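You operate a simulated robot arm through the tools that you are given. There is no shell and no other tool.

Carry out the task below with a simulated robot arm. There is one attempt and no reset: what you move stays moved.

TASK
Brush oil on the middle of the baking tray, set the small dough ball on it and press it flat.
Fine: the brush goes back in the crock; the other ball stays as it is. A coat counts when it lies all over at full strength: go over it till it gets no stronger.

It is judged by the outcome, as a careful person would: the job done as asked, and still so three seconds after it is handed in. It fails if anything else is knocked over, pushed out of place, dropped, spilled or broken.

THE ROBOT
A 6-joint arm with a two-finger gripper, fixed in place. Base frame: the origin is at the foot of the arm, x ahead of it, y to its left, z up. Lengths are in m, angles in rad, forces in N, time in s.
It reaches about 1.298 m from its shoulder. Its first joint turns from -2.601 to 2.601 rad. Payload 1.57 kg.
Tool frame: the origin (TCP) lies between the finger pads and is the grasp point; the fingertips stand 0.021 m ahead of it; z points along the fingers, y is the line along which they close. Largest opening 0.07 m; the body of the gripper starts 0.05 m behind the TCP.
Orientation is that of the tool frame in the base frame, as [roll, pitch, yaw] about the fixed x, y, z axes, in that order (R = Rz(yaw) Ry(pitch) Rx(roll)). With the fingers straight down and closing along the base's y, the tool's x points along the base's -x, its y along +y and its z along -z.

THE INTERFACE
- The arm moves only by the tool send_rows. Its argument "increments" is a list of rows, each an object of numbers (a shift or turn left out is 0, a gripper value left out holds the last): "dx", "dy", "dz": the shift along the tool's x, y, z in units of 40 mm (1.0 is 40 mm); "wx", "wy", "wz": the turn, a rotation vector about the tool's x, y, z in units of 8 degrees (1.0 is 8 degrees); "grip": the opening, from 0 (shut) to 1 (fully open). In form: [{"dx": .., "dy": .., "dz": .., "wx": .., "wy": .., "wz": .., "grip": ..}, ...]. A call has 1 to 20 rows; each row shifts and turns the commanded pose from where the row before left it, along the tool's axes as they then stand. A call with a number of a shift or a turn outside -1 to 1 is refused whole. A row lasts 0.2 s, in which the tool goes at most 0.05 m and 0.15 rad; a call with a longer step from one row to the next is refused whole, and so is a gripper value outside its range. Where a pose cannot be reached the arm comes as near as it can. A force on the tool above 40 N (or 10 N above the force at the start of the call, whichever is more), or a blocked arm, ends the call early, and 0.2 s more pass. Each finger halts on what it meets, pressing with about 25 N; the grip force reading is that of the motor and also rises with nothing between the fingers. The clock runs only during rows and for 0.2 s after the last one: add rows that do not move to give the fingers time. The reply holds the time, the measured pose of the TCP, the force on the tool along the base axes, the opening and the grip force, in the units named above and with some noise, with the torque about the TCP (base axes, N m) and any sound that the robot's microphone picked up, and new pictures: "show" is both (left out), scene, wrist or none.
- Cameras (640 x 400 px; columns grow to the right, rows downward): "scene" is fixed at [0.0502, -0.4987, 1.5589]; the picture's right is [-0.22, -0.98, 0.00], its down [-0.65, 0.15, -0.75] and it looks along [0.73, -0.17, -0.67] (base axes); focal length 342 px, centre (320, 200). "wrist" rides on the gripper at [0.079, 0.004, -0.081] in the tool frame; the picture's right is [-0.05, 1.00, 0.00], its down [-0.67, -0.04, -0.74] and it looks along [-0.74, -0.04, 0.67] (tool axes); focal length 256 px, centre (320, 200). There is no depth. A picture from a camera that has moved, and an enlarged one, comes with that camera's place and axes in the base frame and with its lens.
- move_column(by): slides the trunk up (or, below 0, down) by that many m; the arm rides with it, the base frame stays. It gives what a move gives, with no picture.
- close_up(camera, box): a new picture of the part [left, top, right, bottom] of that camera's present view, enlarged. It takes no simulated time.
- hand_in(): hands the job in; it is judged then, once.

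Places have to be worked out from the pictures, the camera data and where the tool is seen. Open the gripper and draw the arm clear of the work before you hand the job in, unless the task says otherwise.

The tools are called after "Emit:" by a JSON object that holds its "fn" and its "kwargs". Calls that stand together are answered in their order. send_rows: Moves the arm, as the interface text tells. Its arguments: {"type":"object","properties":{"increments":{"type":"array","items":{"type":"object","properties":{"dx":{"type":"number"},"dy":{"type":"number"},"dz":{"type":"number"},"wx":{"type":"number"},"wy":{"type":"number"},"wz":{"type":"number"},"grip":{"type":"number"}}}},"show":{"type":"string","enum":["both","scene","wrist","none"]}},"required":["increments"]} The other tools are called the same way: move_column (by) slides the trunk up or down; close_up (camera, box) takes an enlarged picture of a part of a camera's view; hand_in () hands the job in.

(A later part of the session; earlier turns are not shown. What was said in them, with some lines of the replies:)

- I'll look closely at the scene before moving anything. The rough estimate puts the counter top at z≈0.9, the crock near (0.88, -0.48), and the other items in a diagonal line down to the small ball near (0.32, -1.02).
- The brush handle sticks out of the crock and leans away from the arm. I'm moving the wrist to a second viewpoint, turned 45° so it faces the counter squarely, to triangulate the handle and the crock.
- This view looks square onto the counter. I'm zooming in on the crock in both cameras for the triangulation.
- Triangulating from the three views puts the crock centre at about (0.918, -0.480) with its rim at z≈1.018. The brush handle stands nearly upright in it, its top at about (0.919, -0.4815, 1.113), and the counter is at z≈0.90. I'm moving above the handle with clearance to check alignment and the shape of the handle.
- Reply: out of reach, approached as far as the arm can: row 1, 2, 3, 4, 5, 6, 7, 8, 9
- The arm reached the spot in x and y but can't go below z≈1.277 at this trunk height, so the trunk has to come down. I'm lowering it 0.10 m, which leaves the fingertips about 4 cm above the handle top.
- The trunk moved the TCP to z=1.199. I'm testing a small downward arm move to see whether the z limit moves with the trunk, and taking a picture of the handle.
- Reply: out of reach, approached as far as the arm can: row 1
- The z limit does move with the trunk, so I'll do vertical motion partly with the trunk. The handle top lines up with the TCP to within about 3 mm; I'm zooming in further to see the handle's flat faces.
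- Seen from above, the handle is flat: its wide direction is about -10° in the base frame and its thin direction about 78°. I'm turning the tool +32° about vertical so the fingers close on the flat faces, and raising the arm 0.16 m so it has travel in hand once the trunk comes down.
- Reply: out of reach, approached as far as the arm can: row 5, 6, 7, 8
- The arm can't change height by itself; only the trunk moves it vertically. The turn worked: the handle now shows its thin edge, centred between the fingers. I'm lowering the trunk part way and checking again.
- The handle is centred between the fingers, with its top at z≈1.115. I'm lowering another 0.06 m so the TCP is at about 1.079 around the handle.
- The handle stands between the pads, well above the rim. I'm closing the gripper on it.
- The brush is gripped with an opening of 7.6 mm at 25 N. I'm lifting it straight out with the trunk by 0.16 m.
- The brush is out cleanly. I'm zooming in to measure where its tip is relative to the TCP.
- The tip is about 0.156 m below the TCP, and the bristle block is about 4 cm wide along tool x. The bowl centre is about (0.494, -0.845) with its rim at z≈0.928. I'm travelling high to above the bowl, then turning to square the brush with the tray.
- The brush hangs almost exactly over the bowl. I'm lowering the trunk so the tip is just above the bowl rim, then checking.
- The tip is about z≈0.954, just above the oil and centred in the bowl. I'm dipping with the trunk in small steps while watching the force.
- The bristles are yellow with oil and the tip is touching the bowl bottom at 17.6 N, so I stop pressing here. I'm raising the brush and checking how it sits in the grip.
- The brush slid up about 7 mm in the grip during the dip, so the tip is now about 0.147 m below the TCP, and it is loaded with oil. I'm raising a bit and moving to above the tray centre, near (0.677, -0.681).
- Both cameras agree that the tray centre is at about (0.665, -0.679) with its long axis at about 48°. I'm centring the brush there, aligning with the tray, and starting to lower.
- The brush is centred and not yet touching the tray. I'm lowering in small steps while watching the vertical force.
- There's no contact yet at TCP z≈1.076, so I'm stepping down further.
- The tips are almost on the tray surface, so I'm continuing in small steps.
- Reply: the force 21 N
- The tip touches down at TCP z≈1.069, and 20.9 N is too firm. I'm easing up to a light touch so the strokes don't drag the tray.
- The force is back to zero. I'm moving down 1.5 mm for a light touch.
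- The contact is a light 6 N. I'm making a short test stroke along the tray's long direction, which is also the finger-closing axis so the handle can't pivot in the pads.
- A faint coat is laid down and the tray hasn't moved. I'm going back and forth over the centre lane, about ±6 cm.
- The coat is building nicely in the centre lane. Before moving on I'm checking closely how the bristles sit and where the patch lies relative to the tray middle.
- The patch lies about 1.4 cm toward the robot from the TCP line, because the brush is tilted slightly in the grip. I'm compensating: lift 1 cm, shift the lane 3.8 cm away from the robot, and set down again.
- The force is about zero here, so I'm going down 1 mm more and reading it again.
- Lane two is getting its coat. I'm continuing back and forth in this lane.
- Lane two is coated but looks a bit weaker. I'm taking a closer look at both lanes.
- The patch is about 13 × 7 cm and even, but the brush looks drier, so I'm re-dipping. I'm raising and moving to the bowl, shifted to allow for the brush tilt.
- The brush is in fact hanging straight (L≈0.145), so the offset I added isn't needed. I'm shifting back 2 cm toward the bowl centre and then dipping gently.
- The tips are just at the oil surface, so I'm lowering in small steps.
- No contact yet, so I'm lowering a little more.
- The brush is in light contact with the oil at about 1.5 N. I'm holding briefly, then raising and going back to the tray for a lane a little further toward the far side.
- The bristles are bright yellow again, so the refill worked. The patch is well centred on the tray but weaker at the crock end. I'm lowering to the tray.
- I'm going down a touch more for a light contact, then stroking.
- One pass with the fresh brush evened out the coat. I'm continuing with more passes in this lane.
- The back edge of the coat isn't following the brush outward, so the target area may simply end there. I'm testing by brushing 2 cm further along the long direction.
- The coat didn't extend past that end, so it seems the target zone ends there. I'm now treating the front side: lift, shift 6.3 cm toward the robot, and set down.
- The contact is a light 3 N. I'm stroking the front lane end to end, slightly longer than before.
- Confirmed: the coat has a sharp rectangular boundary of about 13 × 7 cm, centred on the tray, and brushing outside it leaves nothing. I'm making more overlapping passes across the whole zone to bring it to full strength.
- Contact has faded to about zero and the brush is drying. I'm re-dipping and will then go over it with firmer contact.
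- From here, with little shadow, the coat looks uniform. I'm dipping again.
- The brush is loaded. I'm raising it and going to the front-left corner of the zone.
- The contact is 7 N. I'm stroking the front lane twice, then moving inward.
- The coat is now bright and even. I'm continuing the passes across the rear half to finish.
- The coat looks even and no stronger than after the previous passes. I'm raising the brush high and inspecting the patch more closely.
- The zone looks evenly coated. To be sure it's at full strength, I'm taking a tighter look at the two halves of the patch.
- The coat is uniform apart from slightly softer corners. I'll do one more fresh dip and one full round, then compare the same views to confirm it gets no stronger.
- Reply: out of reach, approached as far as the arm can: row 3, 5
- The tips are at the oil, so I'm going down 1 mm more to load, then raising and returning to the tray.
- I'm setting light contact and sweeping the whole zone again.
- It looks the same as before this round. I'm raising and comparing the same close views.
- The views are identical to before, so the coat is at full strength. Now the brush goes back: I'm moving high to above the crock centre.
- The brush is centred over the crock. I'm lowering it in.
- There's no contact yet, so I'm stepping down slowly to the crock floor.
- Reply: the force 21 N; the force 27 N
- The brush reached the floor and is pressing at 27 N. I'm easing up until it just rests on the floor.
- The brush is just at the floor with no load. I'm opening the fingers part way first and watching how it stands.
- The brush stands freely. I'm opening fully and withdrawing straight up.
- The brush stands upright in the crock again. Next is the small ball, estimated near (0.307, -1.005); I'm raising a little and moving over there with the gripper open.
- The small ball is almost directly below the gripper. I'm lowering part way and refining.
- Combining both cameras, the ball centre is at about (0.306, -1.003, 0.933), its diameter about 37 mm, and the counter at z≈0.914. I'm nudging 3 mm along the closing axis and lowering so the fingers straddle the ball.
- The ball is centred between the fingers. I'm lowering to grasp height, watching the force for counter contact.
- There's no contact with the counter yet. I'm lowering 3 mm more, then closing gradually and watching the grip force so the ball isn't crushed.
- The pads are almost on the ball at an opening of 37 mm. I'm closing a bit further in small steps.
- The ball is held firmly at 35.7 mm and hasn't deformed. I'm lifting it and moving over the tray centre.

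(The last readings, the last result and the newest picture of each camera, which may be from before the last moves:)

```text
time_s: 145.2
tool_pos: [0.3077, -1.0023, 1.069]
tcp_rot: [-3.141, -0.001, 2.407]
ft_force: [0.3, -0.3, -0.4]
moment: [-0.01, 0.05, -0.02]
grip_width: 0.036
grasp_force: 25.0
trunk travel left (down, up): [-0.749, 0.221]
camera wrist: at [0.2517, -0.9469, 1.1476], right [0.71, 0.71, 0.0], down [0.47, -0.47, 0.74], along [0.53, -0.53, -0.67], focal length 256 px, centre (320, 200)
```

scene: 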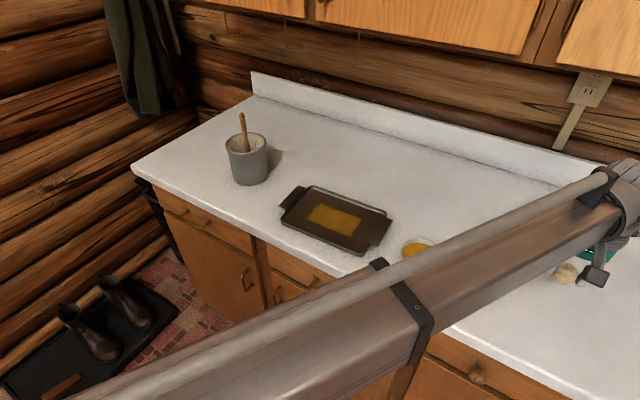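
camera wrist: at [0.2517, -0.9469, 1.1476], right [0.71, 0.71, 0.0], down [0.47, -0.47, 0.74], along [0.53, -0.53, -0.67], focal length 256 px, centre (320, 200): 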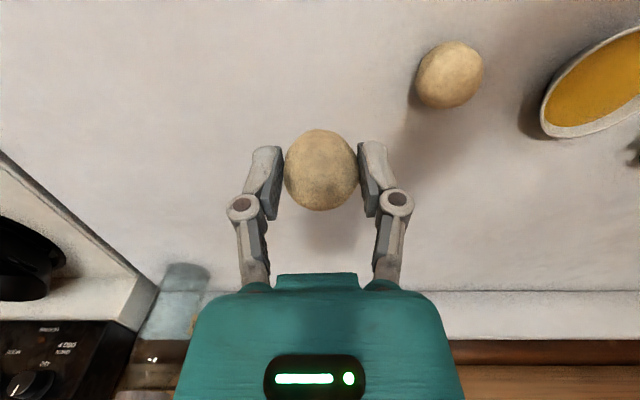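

The ball is lifted cleanly. I'm moving it over the middle of the oiled zone.

Emit:
{"fn": "send_rows", "kwargs": {"increments": [{"dx": -0.093, "dy": 0.925}, {"dx": -0.093, "dy": 0.925}, {"dx": -0.093, "dy": 0.925}, {"dx": -0.093, "dy": 0.925}, {"dx": -0.093, "dy": 0.925}, {"dx": -0.093, "dy": 0.925}, {"dx": -0.093, "dy": 0.925}, {"dx": -0.093, "dy": 0.925}, {"dx": -0.093, "dy": 0.925}, {"dx": -0.093, "dy": 0.925}, {"dx": -0.093, "dy": 0.925}, {"dx": -0.093, "dy": 0.925}, {"dx": -0.093, "dy": 0.925}, {}], "show": "both"}}

Emit:
{"fn": "close_up", "kwargs": {"camera": "scene", "box": [270, 150, 410, 270]}}

Emit:
{"fn": "close_up", "kwargs": {"camera": "wrist", "box": [140, 0, 500, 220]}}

```text
time_s: 148.2
tool_pos: [0.6666, -0.68, 1.0681]
tcp_rot: [-3.14, 0.001, 2.406]
ft_force: [0.5, 0.5, -0.6]
moment: [0.01, 0.0, -0.01]
grip_width: 0.0358
grasp_force: 25.0
out of reach, approached as far as the arm can: row 12
trunk travel left (down, up): [-0.749, 0.221]
camera wrist: at [0.6092, -0.6235, 1.1477], right [0.71, 0.71, 0.0], down [0.47, -0.47, 0.74], along [0.53, -0.53, -0.67], focal length 256 px, centre (320, 200)
```

scene: 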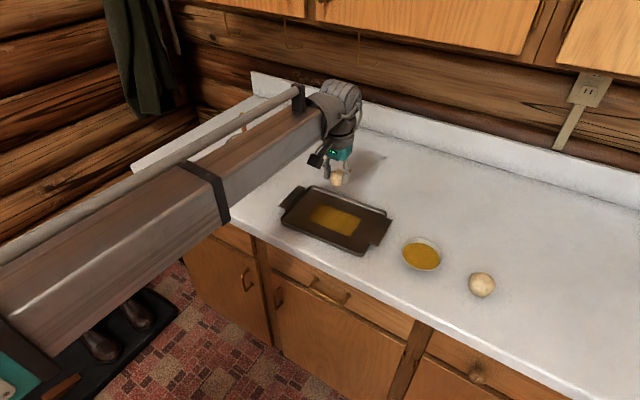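
wrist: 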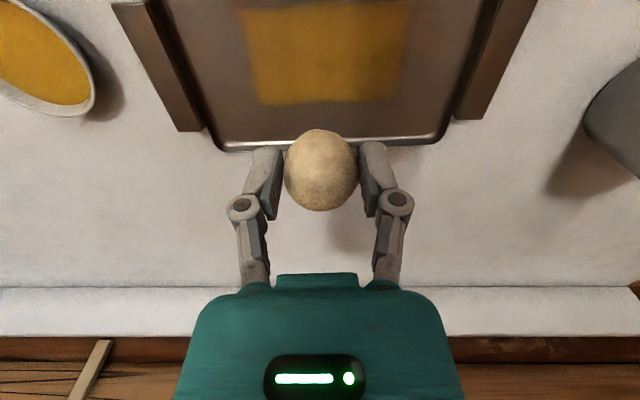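

```text
3.33 times, centred on (340, 210) of scene
camera zoom: at [0.0502, -0.4987, 1.5589], right [-0.22, -0.98, 0.0], down [-0.65, 0.15, -0.75], along [0.73, -0.17, -0.67], focal length 1141 px, centre (253, 167)
```

zoom: 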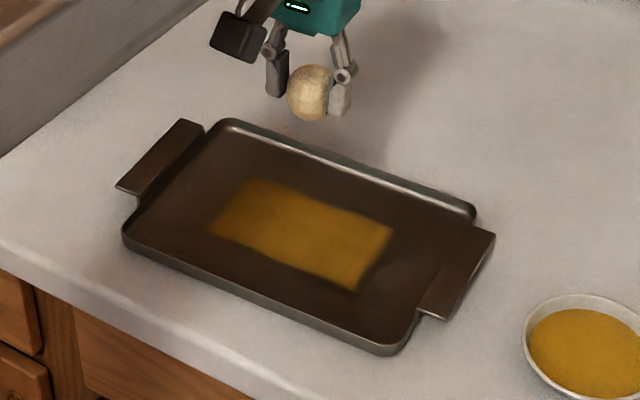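

```text
1.78 times, centred on (320, 110) of wrist
camera zoom: at [0.6092, -0.6235, 1.1477], right [0.71, 0.71, 0.0], down [0.47, -0.47, 0.74], along [0.53, -0.53, -0.67], focal length 455 px, centre (320, 360)
```

zoom: 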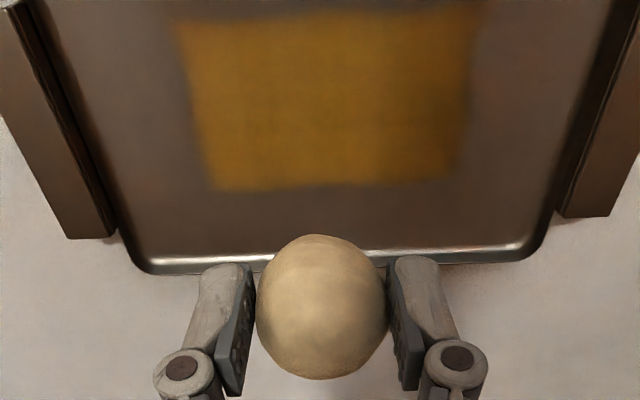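

The zone centre is about 4 mm further along the closing axis. I'm nudging there and lowering the ball toward the tray.

Emit:
{"fn": "send_rows", "kwargs": {"increments": [{"dy": 0.1}, {}], "show": "none"}}

Emit:
{"fn": "move_column", "kwargs": {"by": -0.115}}

Emit:
{"fn": "move_column", "kwargs": {"by": -0.006}}

Emit:
{"fn": "close_up", "kwargs": {"camera": "scene", "box": [290, 160, 390, 250]}}

Emit:
{"fn": "close_up", "kwargs": {"camera": "wrist", "box": [140, 0, 500, 220]}}

```text
time_s: 148.8
tool_pos: [0.6676, -0.6771, 1.0681]
tcp_rot: [3.141, -0.001, 2.406]
ft_force: [-0.5, 0.3, -0.5]
moment: [0.01, 0.04, 0.0]
grip_width: 0.0357
grasp_force: 25.2
trunk travel left (down, up): [-0.749, 0.221]
```

```text
time_s: 150.2
tool_pos: [0.6679, -0.6783, 0.9532]
tcp_rot: [3.141, 0.0, 2.406]
ft_force: [-0.1, 0.3, 0.1]
moment: [0.01, -0.02, 0.03]
grip_width: 0.0358
grasp_force: 25.2
trunk travel left (down, up): [-0.634, 0.336]
```

```text
time_s: 150.8
tool_pos: [0.6674, -0.6764, 0.9461]
tcp_rot: [3.141, -0.002, 2.406]
ft_force: [0.1, -0.4, 0.1]
moment: [0.0, 0.03, 0.04]
grip_width: 0.0358
grasp_force: 24.8
trunk travel left (down, up): [-0.628, 0.342]
```

```text
4.44 times, centred on (340, 205) of scene
camera zoom: at [0.0502, -0.4987, 1.5589], right [-0.22, -0.98, 0.0], down [-0.65, 0.15, -0.75], along [0.73, -0.17, -0.67], focal length 1522 px, centre (231, 178)
```

zoom: 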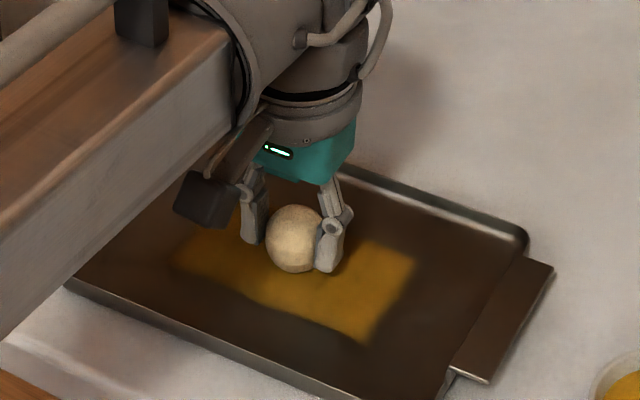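

```text
1.78 times, centred on (320, 110) of wrist
camera zoom: at [0.6118, -0.6207, 1.0267], right [0.71, 0.71, 0.0], down [0.47, -0.47, 0.74], along [0.53, -0.53, -0.67], focal length 455 px, centre (320, 360)
```

zoom: 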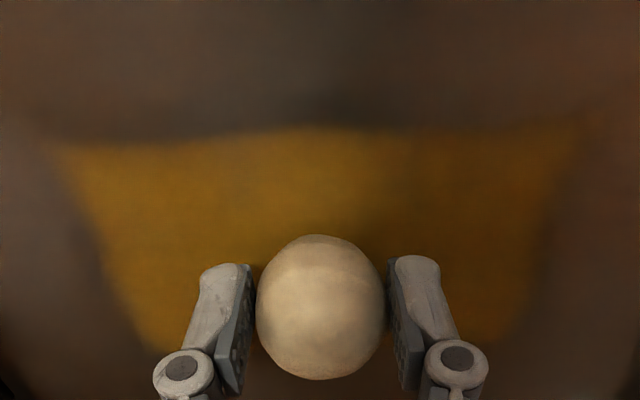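

The ball is centred over the oil and just above the tray. I'm stepping down to contact.

Emit:
{"fn": "move_column", "kwargs": {"by": -0.003}}

Emit:
{"fn": "move_column", "kwargs": {"by": -0.002}}

```text
time_s: 151.3
tool_pos: [0.6675, -0.6763, 0.9439]
tcp_rot: [-3.141, -0.001, 2.406]
ft_force: [0.2, -0.5, -0.6]
moment: [0.0, -0.01, -0.01]
grip_width: 0.0354
grasp_force: 25.4
trunk travel left (down, up): [-0.625, 0.345]
```

```text
time_s: 151.8
tool_pos: [0.6683, -0.6771, 0.943]
tcp_rot: [-3.141, 0.0, 2.407]
ft_force: [0.5, -0.2, 2.2]
moment: [-0.03, -0.04, 0.01]
grip_width: 0.0356
grasp_force: 24.8
trunk travel left (down, up): [-0.623, 0.347]
```

The ball has touched the tray at 2.2 N. I'm releasing it gently.

Emit:
{"fn": "send_rows", "kwargs": {"increments": [{"grip": 0.54}, {"grip": 0.56}, {"grip": 0.6}, {"grip": 0.7}, {"grip": 1}, {"grip": 1}, {"grip": 1}], "show": "wrist"}}

Emit:
{"fn": "close_up", "kwargs": {"camera": "scene", "box": [290, 160, 390, 250]}}

```text
time_s: 153.4
tool_pos: [0.668, -0.6768, 0.9414]
tcp_rot: [-3.14, -0.001, 2.406]
ft_force: [-0.3, 0.3, -0.7]
moment: [0.0, 0.02, 0.02]
grip_width: 0.0698
grasp_force: 0.0
trunk travel left (down, up): [-0.623, 0.347]
camera wrist: at [0.6119, -0.6207, 1.0217], right [0.71, 0.71, 0.0], down [0.47, -0.47, 0.74], along [0.53, -0.53, -0.67], focal length 256 px, centre (320, 200)
```

wrist: 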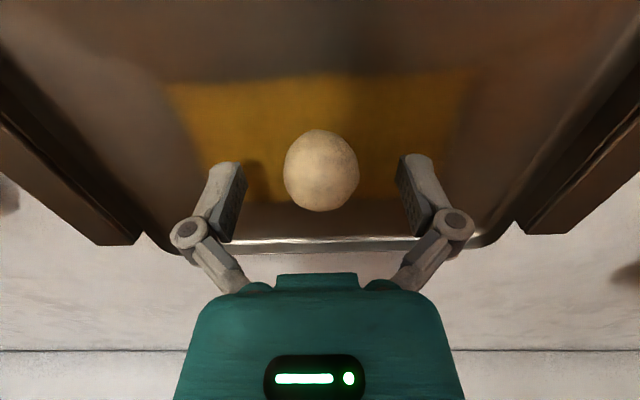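

```text
4.44 times, centred on (340, 205) of scene
camera zoom: at [0.0502, -0.4987, 1.5589], right [-0.22, -0.98, 0.0], down [-0.65, 0.15, -0.75], along [0.73, -0.17, -0.67], focal length 1522 px, centre (231, 178)
```

zoom: 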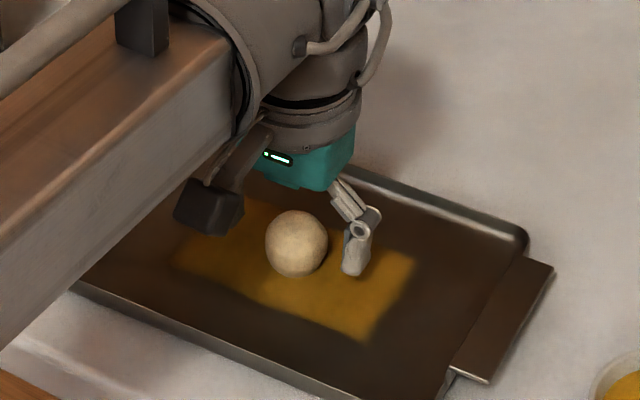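

The ball sits on the oil in the middle. I'm raising, closing the fingers to make a press, and checking alignment over the ball.

Emit:
{"fn": "move_column", "kwargs": {"by": 0.07}}

Emit:
{"fn": "send_rows", "kwargs": {"increments": [{"grip": 0}, {"grip": 0}, {"grip": 0}, {"grip": 0}, {"grip": 0}], "show": "both"}}

Emit:
{"fn": "close_up", "kwargs": {"camera": "wrist", "box": [200, 40, 440, 220]}}

Emit:
{"fn": "close_up", "kwargs": {"camera": "scene", "box": [290, 160, 390, 250]}}

```text
time_s: 154.5
tool_pos: [0.6684, -0.6779, 1.011]
tcp_rot: [3.142, -0.001, 2.407]
ft_force: [-0.4, -0.6, -0.1]
moment: [-0.03, -0.01, 0.03]
grip_width: 0.0699
grasp_force: 0.1
trunk travel left (down, up): [-0.693, 0.277]
```

```text
time_s: 155.7
tool_pos: [0.6671, -0.676, 1.0125]
tcp_rot: [-3.141, 0.0, 2.407]
ft_force: [-0.3, 0.0, -0.3]
moment: [0.0, -0.02, 0.01]
grip_width: 0.0
grasp_force: 25.7
trunk travel left (down, up): [-0.693, 0.277]
camera wrist: at [0.6119, -0.6207, 1.0917], right [0.71, 0.71, 0.0], down [0.47, -0.47, 0.74], along [0.53, -0.53, -0.67], focal length 256 px, centre (320, 200)
```

scene: 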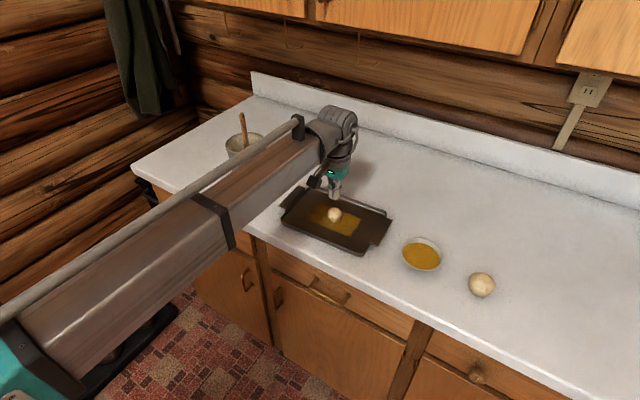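
wrist: 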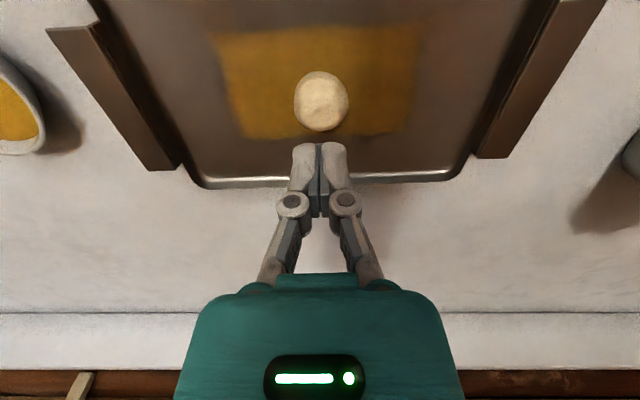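

```text
2.22 times, centred on (320, 130) of wrist
camera zoom: at [0.6119, -0.6207, 1.0917], right [0.71, 0.71, 0.0], down [0.47, -0.47, 0.74], along [0.53, -0.53, -0.67], focal length 569 px, centre (320, 356)
```

zoom: 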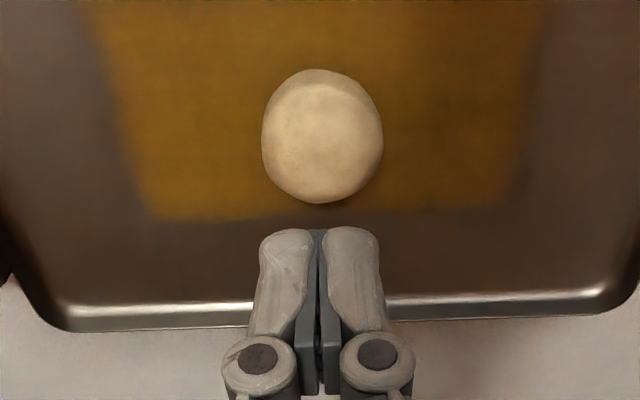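

```text
4.44 times, centred on (340, 205) of scene
camera zoom: at [0.0502, -0.4987, 1.5589], right [-0.22, -0.98, 0.0], down [-0.65, 0.15, -0.75], along [0.73, -0.17, -0.67], focal length 1522 px, centre (231, 178)
```

zoom: 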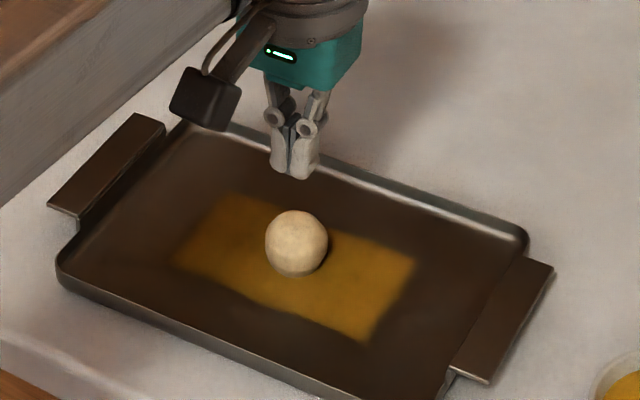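

The press is aligned over the ball to within a few millimetres. I'm lowering toward the ball top in steps.

Emit:
{"fn": "move_column", "kwargs": {"by": -0.033}}

Emit:
{"fn": "move_column", "kwargs": {"by": -0.004}}

Emit:
{"fn": "close_up", "kwargs": {"camera": "scene", "box": [290, 160, 390, 250]}}

Emit:
{"fn": "close_up", "kwargs": {"camera": "wrist", "box": [200, 40, 440, 220]}}

```text
time_s: 156.5
tool_pos: [0.6669, -0.6765, 0.9793]
tcp_rot: [3.14, 0.0, 2.408]
ft_force: [0.1, -0.4, 0.5]
moment: [-0.01, -0.01, 0.01]
grip_width: 0.0
grasp_force: 25.3
trunk travel left (down, up): [-0.66, 0.31]
```

```text
time_s: 157.0
tool_pos: [0.6687, -0.6771, 0.9749]
tcp_rot: [3.141, 0.0, 2.407]
ft_force: [0.6, -0.7, 0.6]
moment: [0.04, -0.01, -0.01]
grip_width: 0.0002
grasp_force: 25.0
trunk travel left (down, up): [-0.656, 0.314]
```

```text
4.44 times, centred on (340, 205) of scene
camera zoom: at [0.0502, -0.4987, 1.5589], right [-0.22, -0.98, 0.0], down [-0.65, 0.15, -0.75], along [0.73, -0.17, -0.67], focal length 1522 px, centre (231, 178)
```

zoom: 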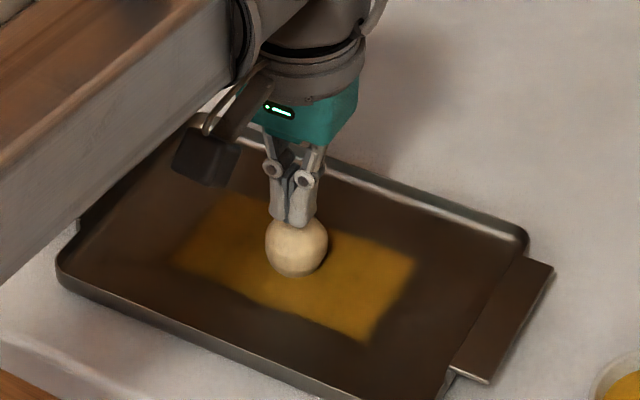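

```text
2.22 times, centred on (320, 130) of wrist
camera zoom: at [0.6118, -0.6207, 1.0547], right [0.71, 0.71, 0.0], down [0.47, -0.47, 0.74], along [0.53, -0.53, -0.67], focal length 569 px, centre (320, 356)
```

zoom: 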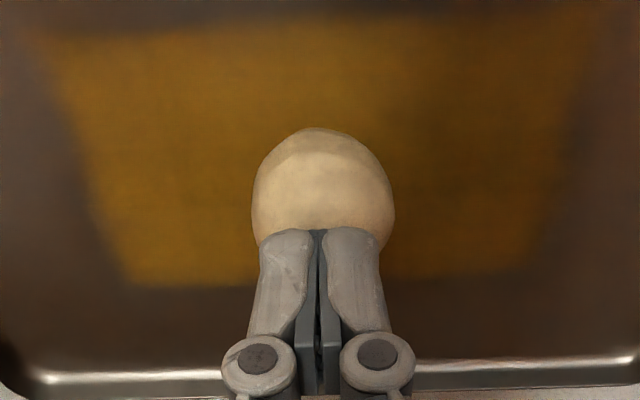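

The fingertips are right at the top of the ball. I'm pressing down in small steps, watching force and shape.

Emit:
{"fn": "move_column", "kwargs": {"by": -0.004}}

Emit:
{"fn": "move_column", "kwargs": {"by": -0.003}}

Emit:
{"fn": "close_up", "kwargs": {"camera": "scene", "box": [290, 160, 390, 250]}}

```text
time_s: 157.5
tool_pos: [0.6679, -0.677, 0.9704]
tcp_rot: [-3.142, 0.001, 2.407]
ft_force: [0.0, 0.8, 0.3]
moment: [0.0, -0.03, 0.0]
grip_width: 0.0
grasp_force: 25.2
trunk travel left (down, up): [-0.652, 0.318]
```

```text
time_s: 158.1
tool_pos: [0.6669, -0.6774, 0.968]
tcp_rot: [3.141, 0.0, 2.407]
ft_force: [0.1, 0.1, -1.0]
moment: [0.01, 0.01, 0.03]
grip_width: 0.0
grasp_force: 25.4
trunk travel left (down, up): [-0.649, 0.321]
```

```text
4.44 times, centred on (340, 205) of scene
camera zoom: at [0.0502, -0.4987, 1.5589], right [-0.22, -0.98, 0.0], down [-0.65, 0.15, -0.75], along [0.73, -0.17, -0.67], focal length 1522 px, centre (231, 178)
```

zoom: 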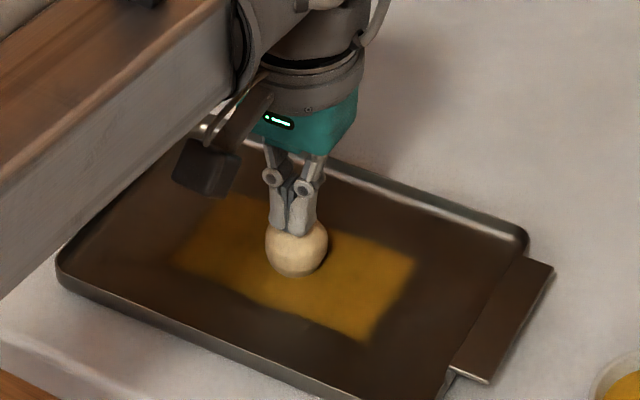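

There's still no contact at tip z≈0.947, so the ball top is a little lower than I estimated. I'm continuing down.

Emit:
{"fn": "move_column", "kwargs": {"by": -0.003}}

Emit:
{"fn": "move_column", "kwargs": {"by": -0.003}}

Emit:
{"fn": "close_up", "kwargs": {"camera": "scene", "box": [290, 160, 390, 250]}}

Emit:
{"fn": "close_up", "kwargs": {"camera": "wrist", "box": [200, 40, 440, 220]}}

```text
time_s: 158.6
tool_pos: [0.6677, -0.6778, 0.965]
tcp_rot: [-3.141, -0.001, 2.407]
ft_force: [-0.4, -0.5, -0.3]
moment: [-0.01, -0.03, -0.01]
grip_width: 0.0
grasp_force: 24.9
trunk travel left (down, up): [-0.646, 0.324]
```

```text
time_s: 159.1
tool_pos: [0.6682, -0.6777, 0.9616]
tcp_rot: [-3.141, 0.0, 2.406]
ft_force: [0.2, -0.2, 1.3]
moment: [-0.04, -0.02, -0.02]
grip_width: 0.0
grasp_force: 24.6
trunk travel left (down, up): [-0.643, 0.327]
```

```text
4.44 times, centred on (340, 205) of scene
camera zoom: at [0.0502, -0.4987, 1.5589], right [-0.22, -0.98, 0.0], down [-0.65, 0.15, -0.75], along [0.73, -0.17, -0.67], focal length 1522 px, centre (231, 178)
```

zoom: 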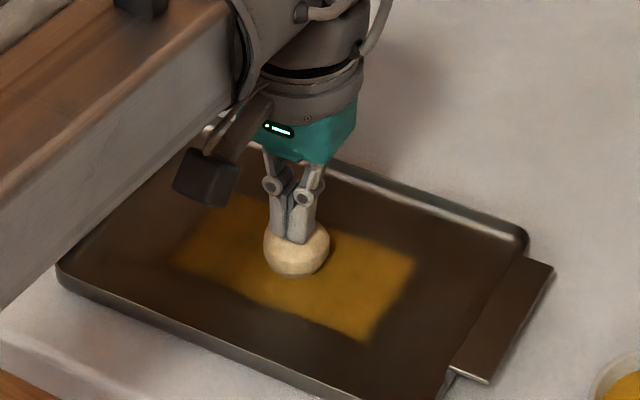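

```text
2.22 times, centred on (320, 130) of wrist
camera zoom: at [0.6118, -0.6207, 1.0417], right [0.71, 0.71, 0.0], down [0.47, -0.47, 0.74], along [0.53, -0.53, -0.67], focal length 569 px, centre (320, 356)
```

zoom: 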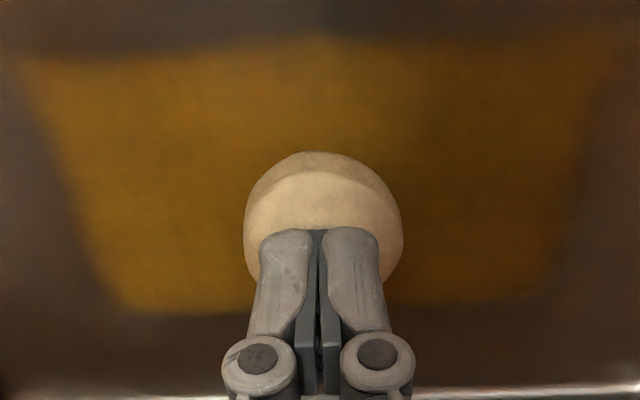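

The dough is soft and has started flattening at 1.3 N. I'm continuing to press in steps.

Emit:
{"fn": "move_column", "kwargs": {"by": -0.004}}

Emit:
{"fn": "move_column", "kwargs": {"by": -0.004}}

Emit:
{"fn": "close_up", "kwargs": {"camera": "scene", "box": [290, 160, 390, 250]}}

Emit:
{"fn": "close_up", "kwargs": {"camera": "wrist", "box": [200, 40, 440, 220]}}

```text
time_s: 159.6
tool_pos: [0.6671, -0.6768, 0.9584]
tcp_rot: [-3.141, 0.0, 2.407]
ft_force: [-0.7, -0.2, 0.7]
moment: [0.02, -0.01, 0.0]
grip_width: 0.0061
grasp_force: 24.6
trunk travel left (down, up): [-0.639, 0.331]
```

```text
time_s: 160.2
tool_pos: [0.6687, -0.6762, 0.9553]
tcp_rot: [3.141, -0.001, 2.407]
ft_force: [0.5, -0.8, -0.1]
moment: [0.01, -0.02, 0.02]
grip_width: 0.0001
grasp_force: 25.0
trunk travel left (down, up): [-0.635, 0.335]
```

```text
4.44 times, centred on (340, 205) of scene
camera zoom: at [0.0502, -0.4987, 1.5589], right [-0.22, -0.98, 0.0], down [-0.65, 0.15, -0.75], along [0.73, -0.17, -0.67], focal length 1522 px, centre (231, 178)
```

zoom: 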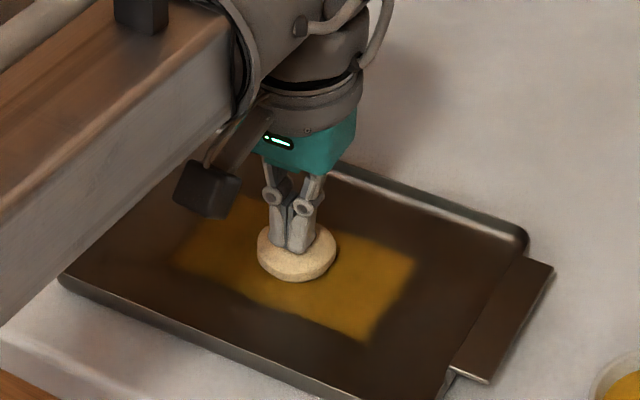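

```text
2.22 times, centred on (320, 130) of wrist
camera zoom: at [0.6119, -0.6207, 1.0336], right [0.71, 0.71, 0.0], down [0.47, -0.47, 0.74], along [0.53, -0.53, -0.67], focal length 569 px, centre (320, 356)
```

zoom: 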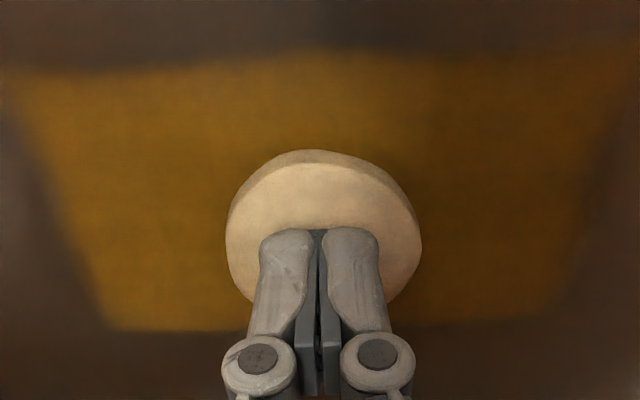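

The dough is spreading into a disc with very little force. I'm continuing in small steps.

Emit:
{"fn": "move_column", "kwargs": {"by": -0.004}}

Emit:
{"fn": "close_up", "kwargs": {"camera": "wrist", "box": [200, 40, 440, 220]}}

Emit:
{"fn": "move_column", "kwargs": {"by": -0.004}}

Emit:
{"fn": "close_up", "kwargs": {"camera": "wrist", "box": [200, 40, 440, 220]}}

Emit:
{"fn": "close_up", "kwargs": {"camera": "scene", "box": [290, 160, 390, 250]}}

```text
time_s: 160.7
tool_pos: [0.6679, -0.6766, 0.9485]
tcp_rot: [3.14, 0.0, 2.407]
ft_force: [0.2, -0.7, -0.1]
moment: [-0.01, -0.03, 0.01]
grip_width: 0.0
grasp_force: 25.1
trunk travel left (down, up): [-0.631, 0.339]
```

```text
2.22 times, centred on (320, 130) of wrist
camera zoom: at [0.6119, -0.6207, 1.0296], right [0.71, 0.71, 0.0], down [0.47, -0.47, 0.74], along [0.53, -0.53, -0.67], focal length 569 px, centre (320, 356)
```

zoom: 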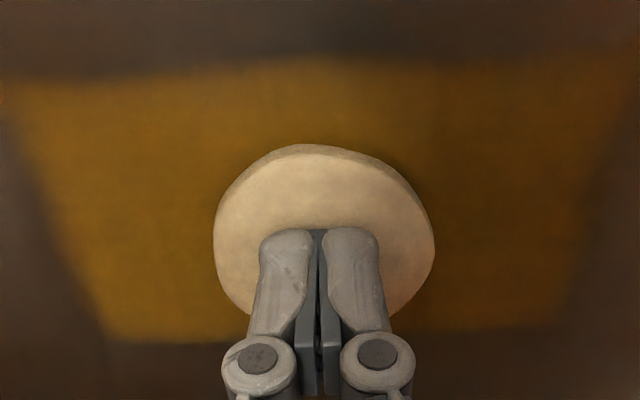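

```text
time_s: 161.2
tool_pos: [0.6673, -0.6767, 0.9469]
tcp_rot: [-3.141, -0.001, 2.406]
ft_force: [-0.2, 0.1, 0.3]
moment: [0.0, 0.01, -0.01]
grip_width: 0.0061
grasp_force: 24.9
trunk travel left (down, up): [-0.627, 0.343]
```

```text
2.22 times, centred on (320, 130) of wrist
camera zoom: at [0.6118, -0.6207, 1.0257], right [0.71, 0.71, 0.0], down [0.47, -0.47, 0.74], along [0.53, -0.53, -0.67], focal length 569 px, centre (320, 356)
```

zoom: 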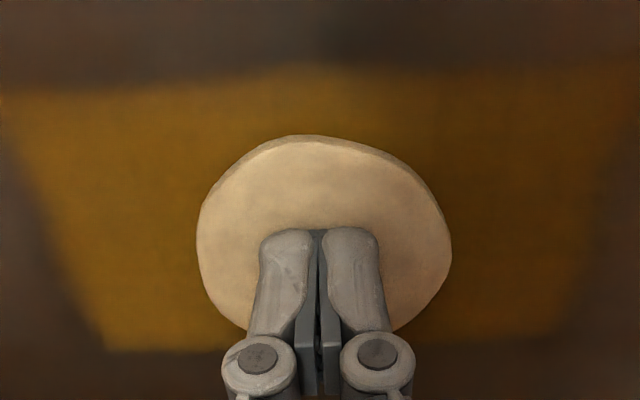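

```text
4.44 times, centred on (340, 205) of scene
camera zoom: at [0.0502, -0.4987, 1.5589], right [-0.22, -0.98, 0.0], down [-0.65, 0.15, -0.75], along [0.73, -0.17, -0.67], focal length 1522 px, centre (231, 178)
```

zoom: 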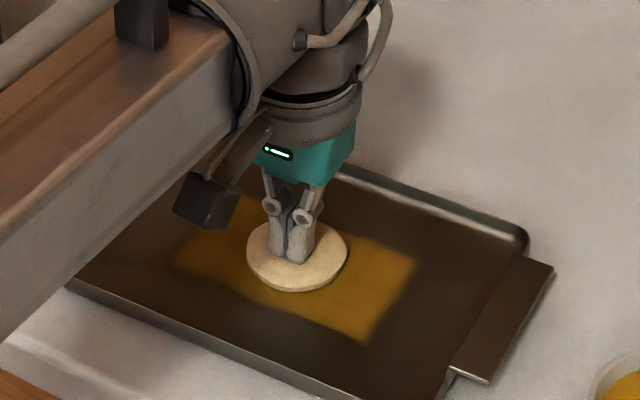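

The disc is now about 5 cm across. I'm pressing a little further for a properly flat round.

Emit:
{"fn": "move_column", "kwargs": {"by": -0.004}}

Emit:
{"fn": "close_up", "kwargs": {"camera": "wrist", "box": [200, 40, 440, 220]}}

Emit:
{"fn": "close_up", "kwargs": {"camera": "scene", "box": [290, 160, 390, 250]}}

```text
time_s: 161.7
tool_pos: [0.668, -0.6754, 0.9446]
tcp_rot: [-3.141, 0.005, 2.405]
ft_force: [11.3, -11.9, 34.9]
moment: [0.04, 0.09, 0.0]
grip_width: 0.0059
grasp_force: 25.6
trunk travel left (down, up): [-0.623, 0.347]
```

```text
2.22 times, centred on (320, 130) of wrist
camera zoom: at [0.6115, -0.6204, 1.0239], right [0.71, 0.71, 0.0], down [0.47, -0.47, 0.75], along [0.53, -0.53, -0.66], focal length 569 px, centre (320, 356)
```

zoom: 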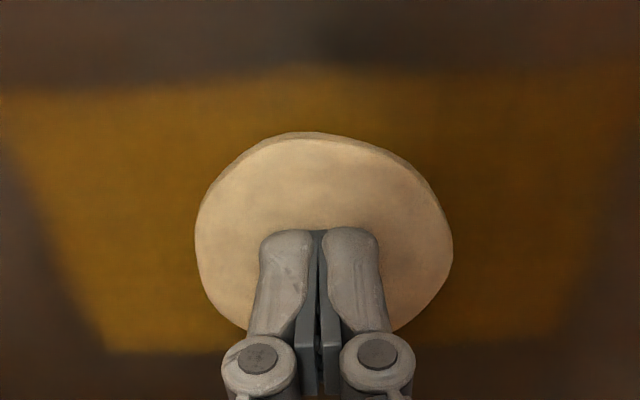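

```text
4.44 times, centred on (340, 205) of scene
camera zoom: at [0.0502, -0.4987, 1.5589], right [-0.22, -0.98, 0.0], down [-0.65, 0.15, -0.75], along [0.73, -0.17, -0.67], focal length 1522 px, centre (231, 178)
```

zoom: 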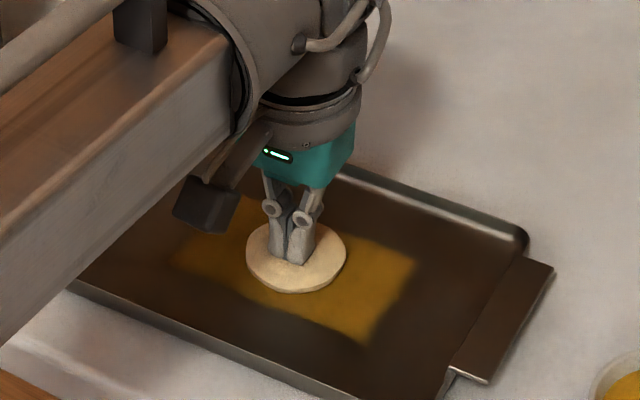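

The force jumped to 35 N, so the dough is now fully flattened against the tray. I'm backing off right away and checking the result.

Emit:
{"fn": "move_column", "kwargs": {"by": 0.004}}

Emit:
{"fn": "move_column", "kwargs": {"by": 0.08}}

Emit:
{"fn": "send_rows", "kwargs": {"increments": [{}], "show": "both"}}

Emit:
{"fn": "close_up", "kwargs": {"camera": "scene", "box": [270, 160, 410, 270]}}

Emit:
{"fn": "close_up", "kwargs": {"camera": "wrist", "box": [160, 0, 480, 200]}}

```text
time_s: 162.3
tool_pos: [0.6678, -0.6756, 0.9452]
tcp_rot: [3.142, -0.002, 2.408]
ft_force: [-1.2, 0.4, 2.1]
moment: [0.03, 0.0, 0.02]
grip_width: 0.006
grasp_force: 24.9
trunk travel left (down, up): [-0.627, 0.343]
```

```text
time_s: 163.4
tool_pos: [0.6696, -0.677, 1.0265]
tcp_rot: [-3.141, 0.001, 2.408]
ft_force: [0.4, 0.0, -0.7]
moment: [-0.03, -0.02, -0.02]
grip_width: 0.0
grasp_force: 24.8
trunk travel left (down, up): [-0.707, 0.263]
```

```text
time_s: 163.8
tool_pos: [0.6678, -0.6762, 1.0268]
tcp_rot: [3.141, 0.0, 2.408]
ft_force: [-0.2, -0.1, -0.2]
moment: [0.01, -0.01, -0.01]
grip_width: 0.0
grasp_force: 25.2
trunk travel left (down, up): [-0.707, 0.263]
camera wrist: at [0.6119, -0.6207, 1.1057], right [0.71, 0.71, 0.0], down [0.47, -0.47, 0.74], along [0.53, -0.53, -0.67], focal length 256 px, centre (320, 200)
```

scene: 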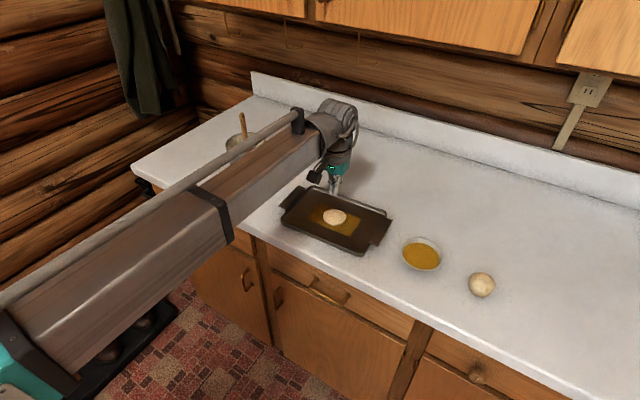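
wrist: 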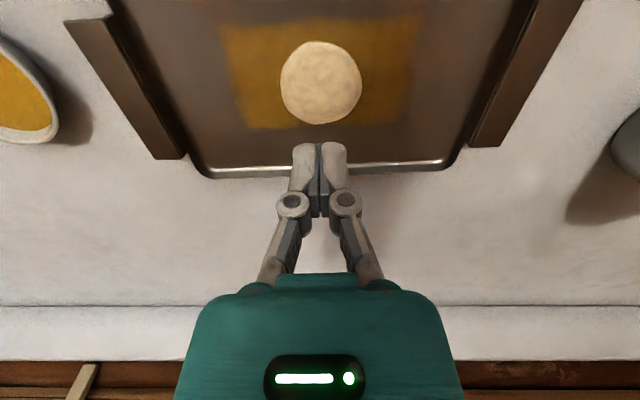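

```text
3.64 times, centred on (340, 215) of scene
camera zoom: at [0.0502, -0.4987, 1.5589], right [-0.22, -0.98, 0.0], down [-0.65, 0.15, -0.75], along [0.73, -0.17, -0.67], focal length 1245 px, centre (247, 146)
```

zoom: 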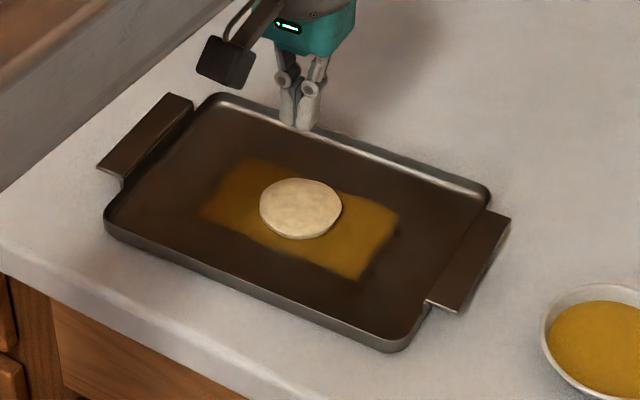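

```text
2.00 times, centred on (320, 100) of wrist
camera zoom: at [0.6119, -0.6207, 1.1057], right [0.71, 0.71, 0.0], down [0.47, -0.47, 0.74], along [0.53, -0.53, -0.67], focal length 512 px, centre (320, 400)
```

zoom: 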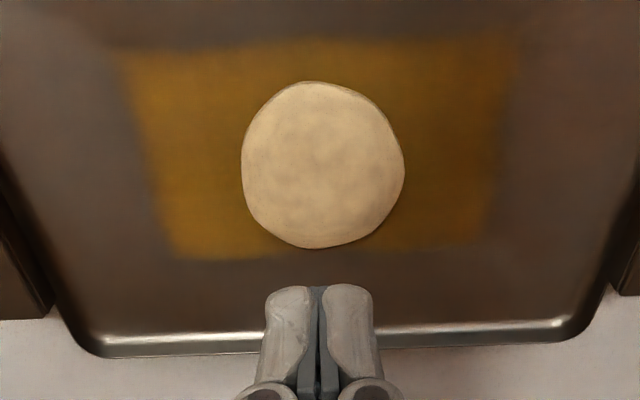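

The dough is now a thin, flat disc in the middle of the oiled zone, and the tray, bowl and other ball are in place. I'm raising, opening the gripper and withdrawing the arm.

Emit:
{"fn": "move_column", "kwargs": {"by": 0.19}}

Emit:
{"fn": "send_rows", "kwargs": {"increments": [{"dx": 0.88, "dy": 0.284, "grip": 1}, {"dx": 0.88, "dy": 0.284, "grip": 1}, {"dx": 0.88, "dy": 0.284, "grip": 1}, {"dx": 0.88, "dy": 0.284, "grip": 1}, {"dx": 0.88, "dy": 0.284, "grip": 1}, {"dx": 0.88, "dy": 0.284, "grip": 1}, {"dx": 0.88, "dy": 0.284, "grip": 1}, {"dx": 0.88, "dy": 0.284, "grip": 1}, {}, {}], "show": "both"}}

Emit:
{"fn": "close_up", "kwargs": {"camera": "scene", "box": [200, 90, 420, 270]}}

Emit:
{"fn": "close_up", "kwargs": {"camera": "scene", "box": [300, 185, 380, 245]}}

```text
time_s: 165.9
tool_pos: [0.6673, -0.6774, 1.2165]
tcp_rot: [-3.141, -0.001, 2.407]
ft_force: [-0.2, 0.2, 1.0]
moment: [0.02, 0.0, -0.01]
grip_width: 0.0001
grasp_force: 24.8
trunk travel left (down, up): [-0.897, 0.073]
```

```text
time_s: 168.1
tool_pos: [0.5212, -0.418, 1.217]
tcp_rot: [3.141, 0.001, 2.407]
ft_force: [0.3, 0.3, -0.4]
moment: [0.0, 0.03, -0.03]
grip_width: 0.0697
grasp_force: 0.0
trunk travel left (down, up): [-0.897, 0.073]
camera wrist: at [0.465, -0.3622, 1.2958], right [0.71, 0.71, 0.0], down [0.47, -0.47, 0.74], along [0.53, -0.53, -0.67], focal length 256 px, centre (320, 200)
```

scene: 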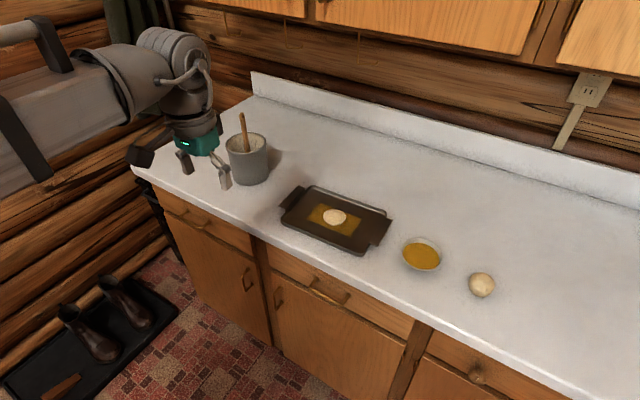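
wrist: 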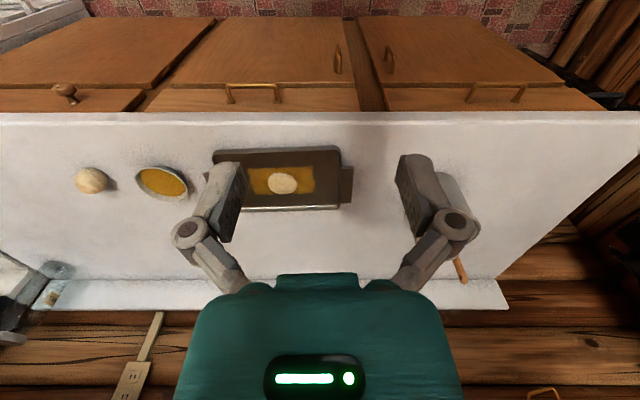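

```text
2.22 times, centred on (310, 180) of scene
camera zoom: at [0.0502, -0.4987, 1.5589], right [-0.22, -0.98, 0.0], down [-0.65, 0.15, -0.75], along [0.73, -0.17, -0.67], focal length 761 px, centre (342, 244)
```

zoom: 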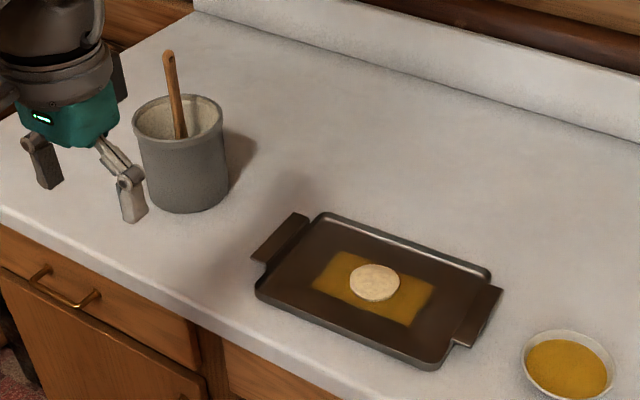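

```text
6.67 times, centred on (340, 215) of scene
camera zoom: at [0.0502, -0.4987, 1.5589], right [-0.22, -0.98, 0.0], down [-0.65, 0.15, -0.75], along [0.73, -0.17, -0.67], focal length 2283 px, centre (187, 100)
```

zoom: 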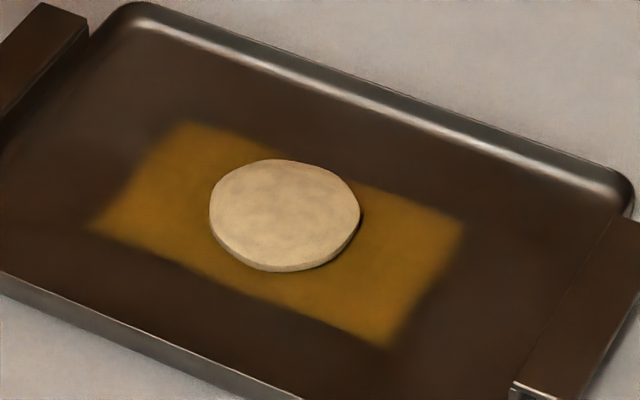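

Everything is in place: the zone is oiled, the flat dough disc sits on it, the brush is in the crock, the other ball is untouched, and the gripper is open and clear. I'm handing in.

Emit:
{"fn": "hand_in", "kwargs": {}}

```text
The job is handed in.
```

I brushed the middle of the baking tray with oil, set the small dough ball on it and pressed it flat. The job is handed in; I don't have the verdict.

- **Oil:** the coat covers an even patch of about 13 × 7 cm in the middle of the tray. Brushing past its edges left nothing. After a fourth dip and another full pass it looked no stronger.
- **Dough:** the ball is now a thin, flat disc of about 5 cm, lying inside the oiled patch. I stopped pressing when the force jumped to 35 N. The disc sits slightly toward the back edge of the patch.
- **Brush:** it is back in the crock, standing upright.
- **Everything else:** the other ball, the bowl and the tray look where they were. The gripper is open and the arm is clear of the work.
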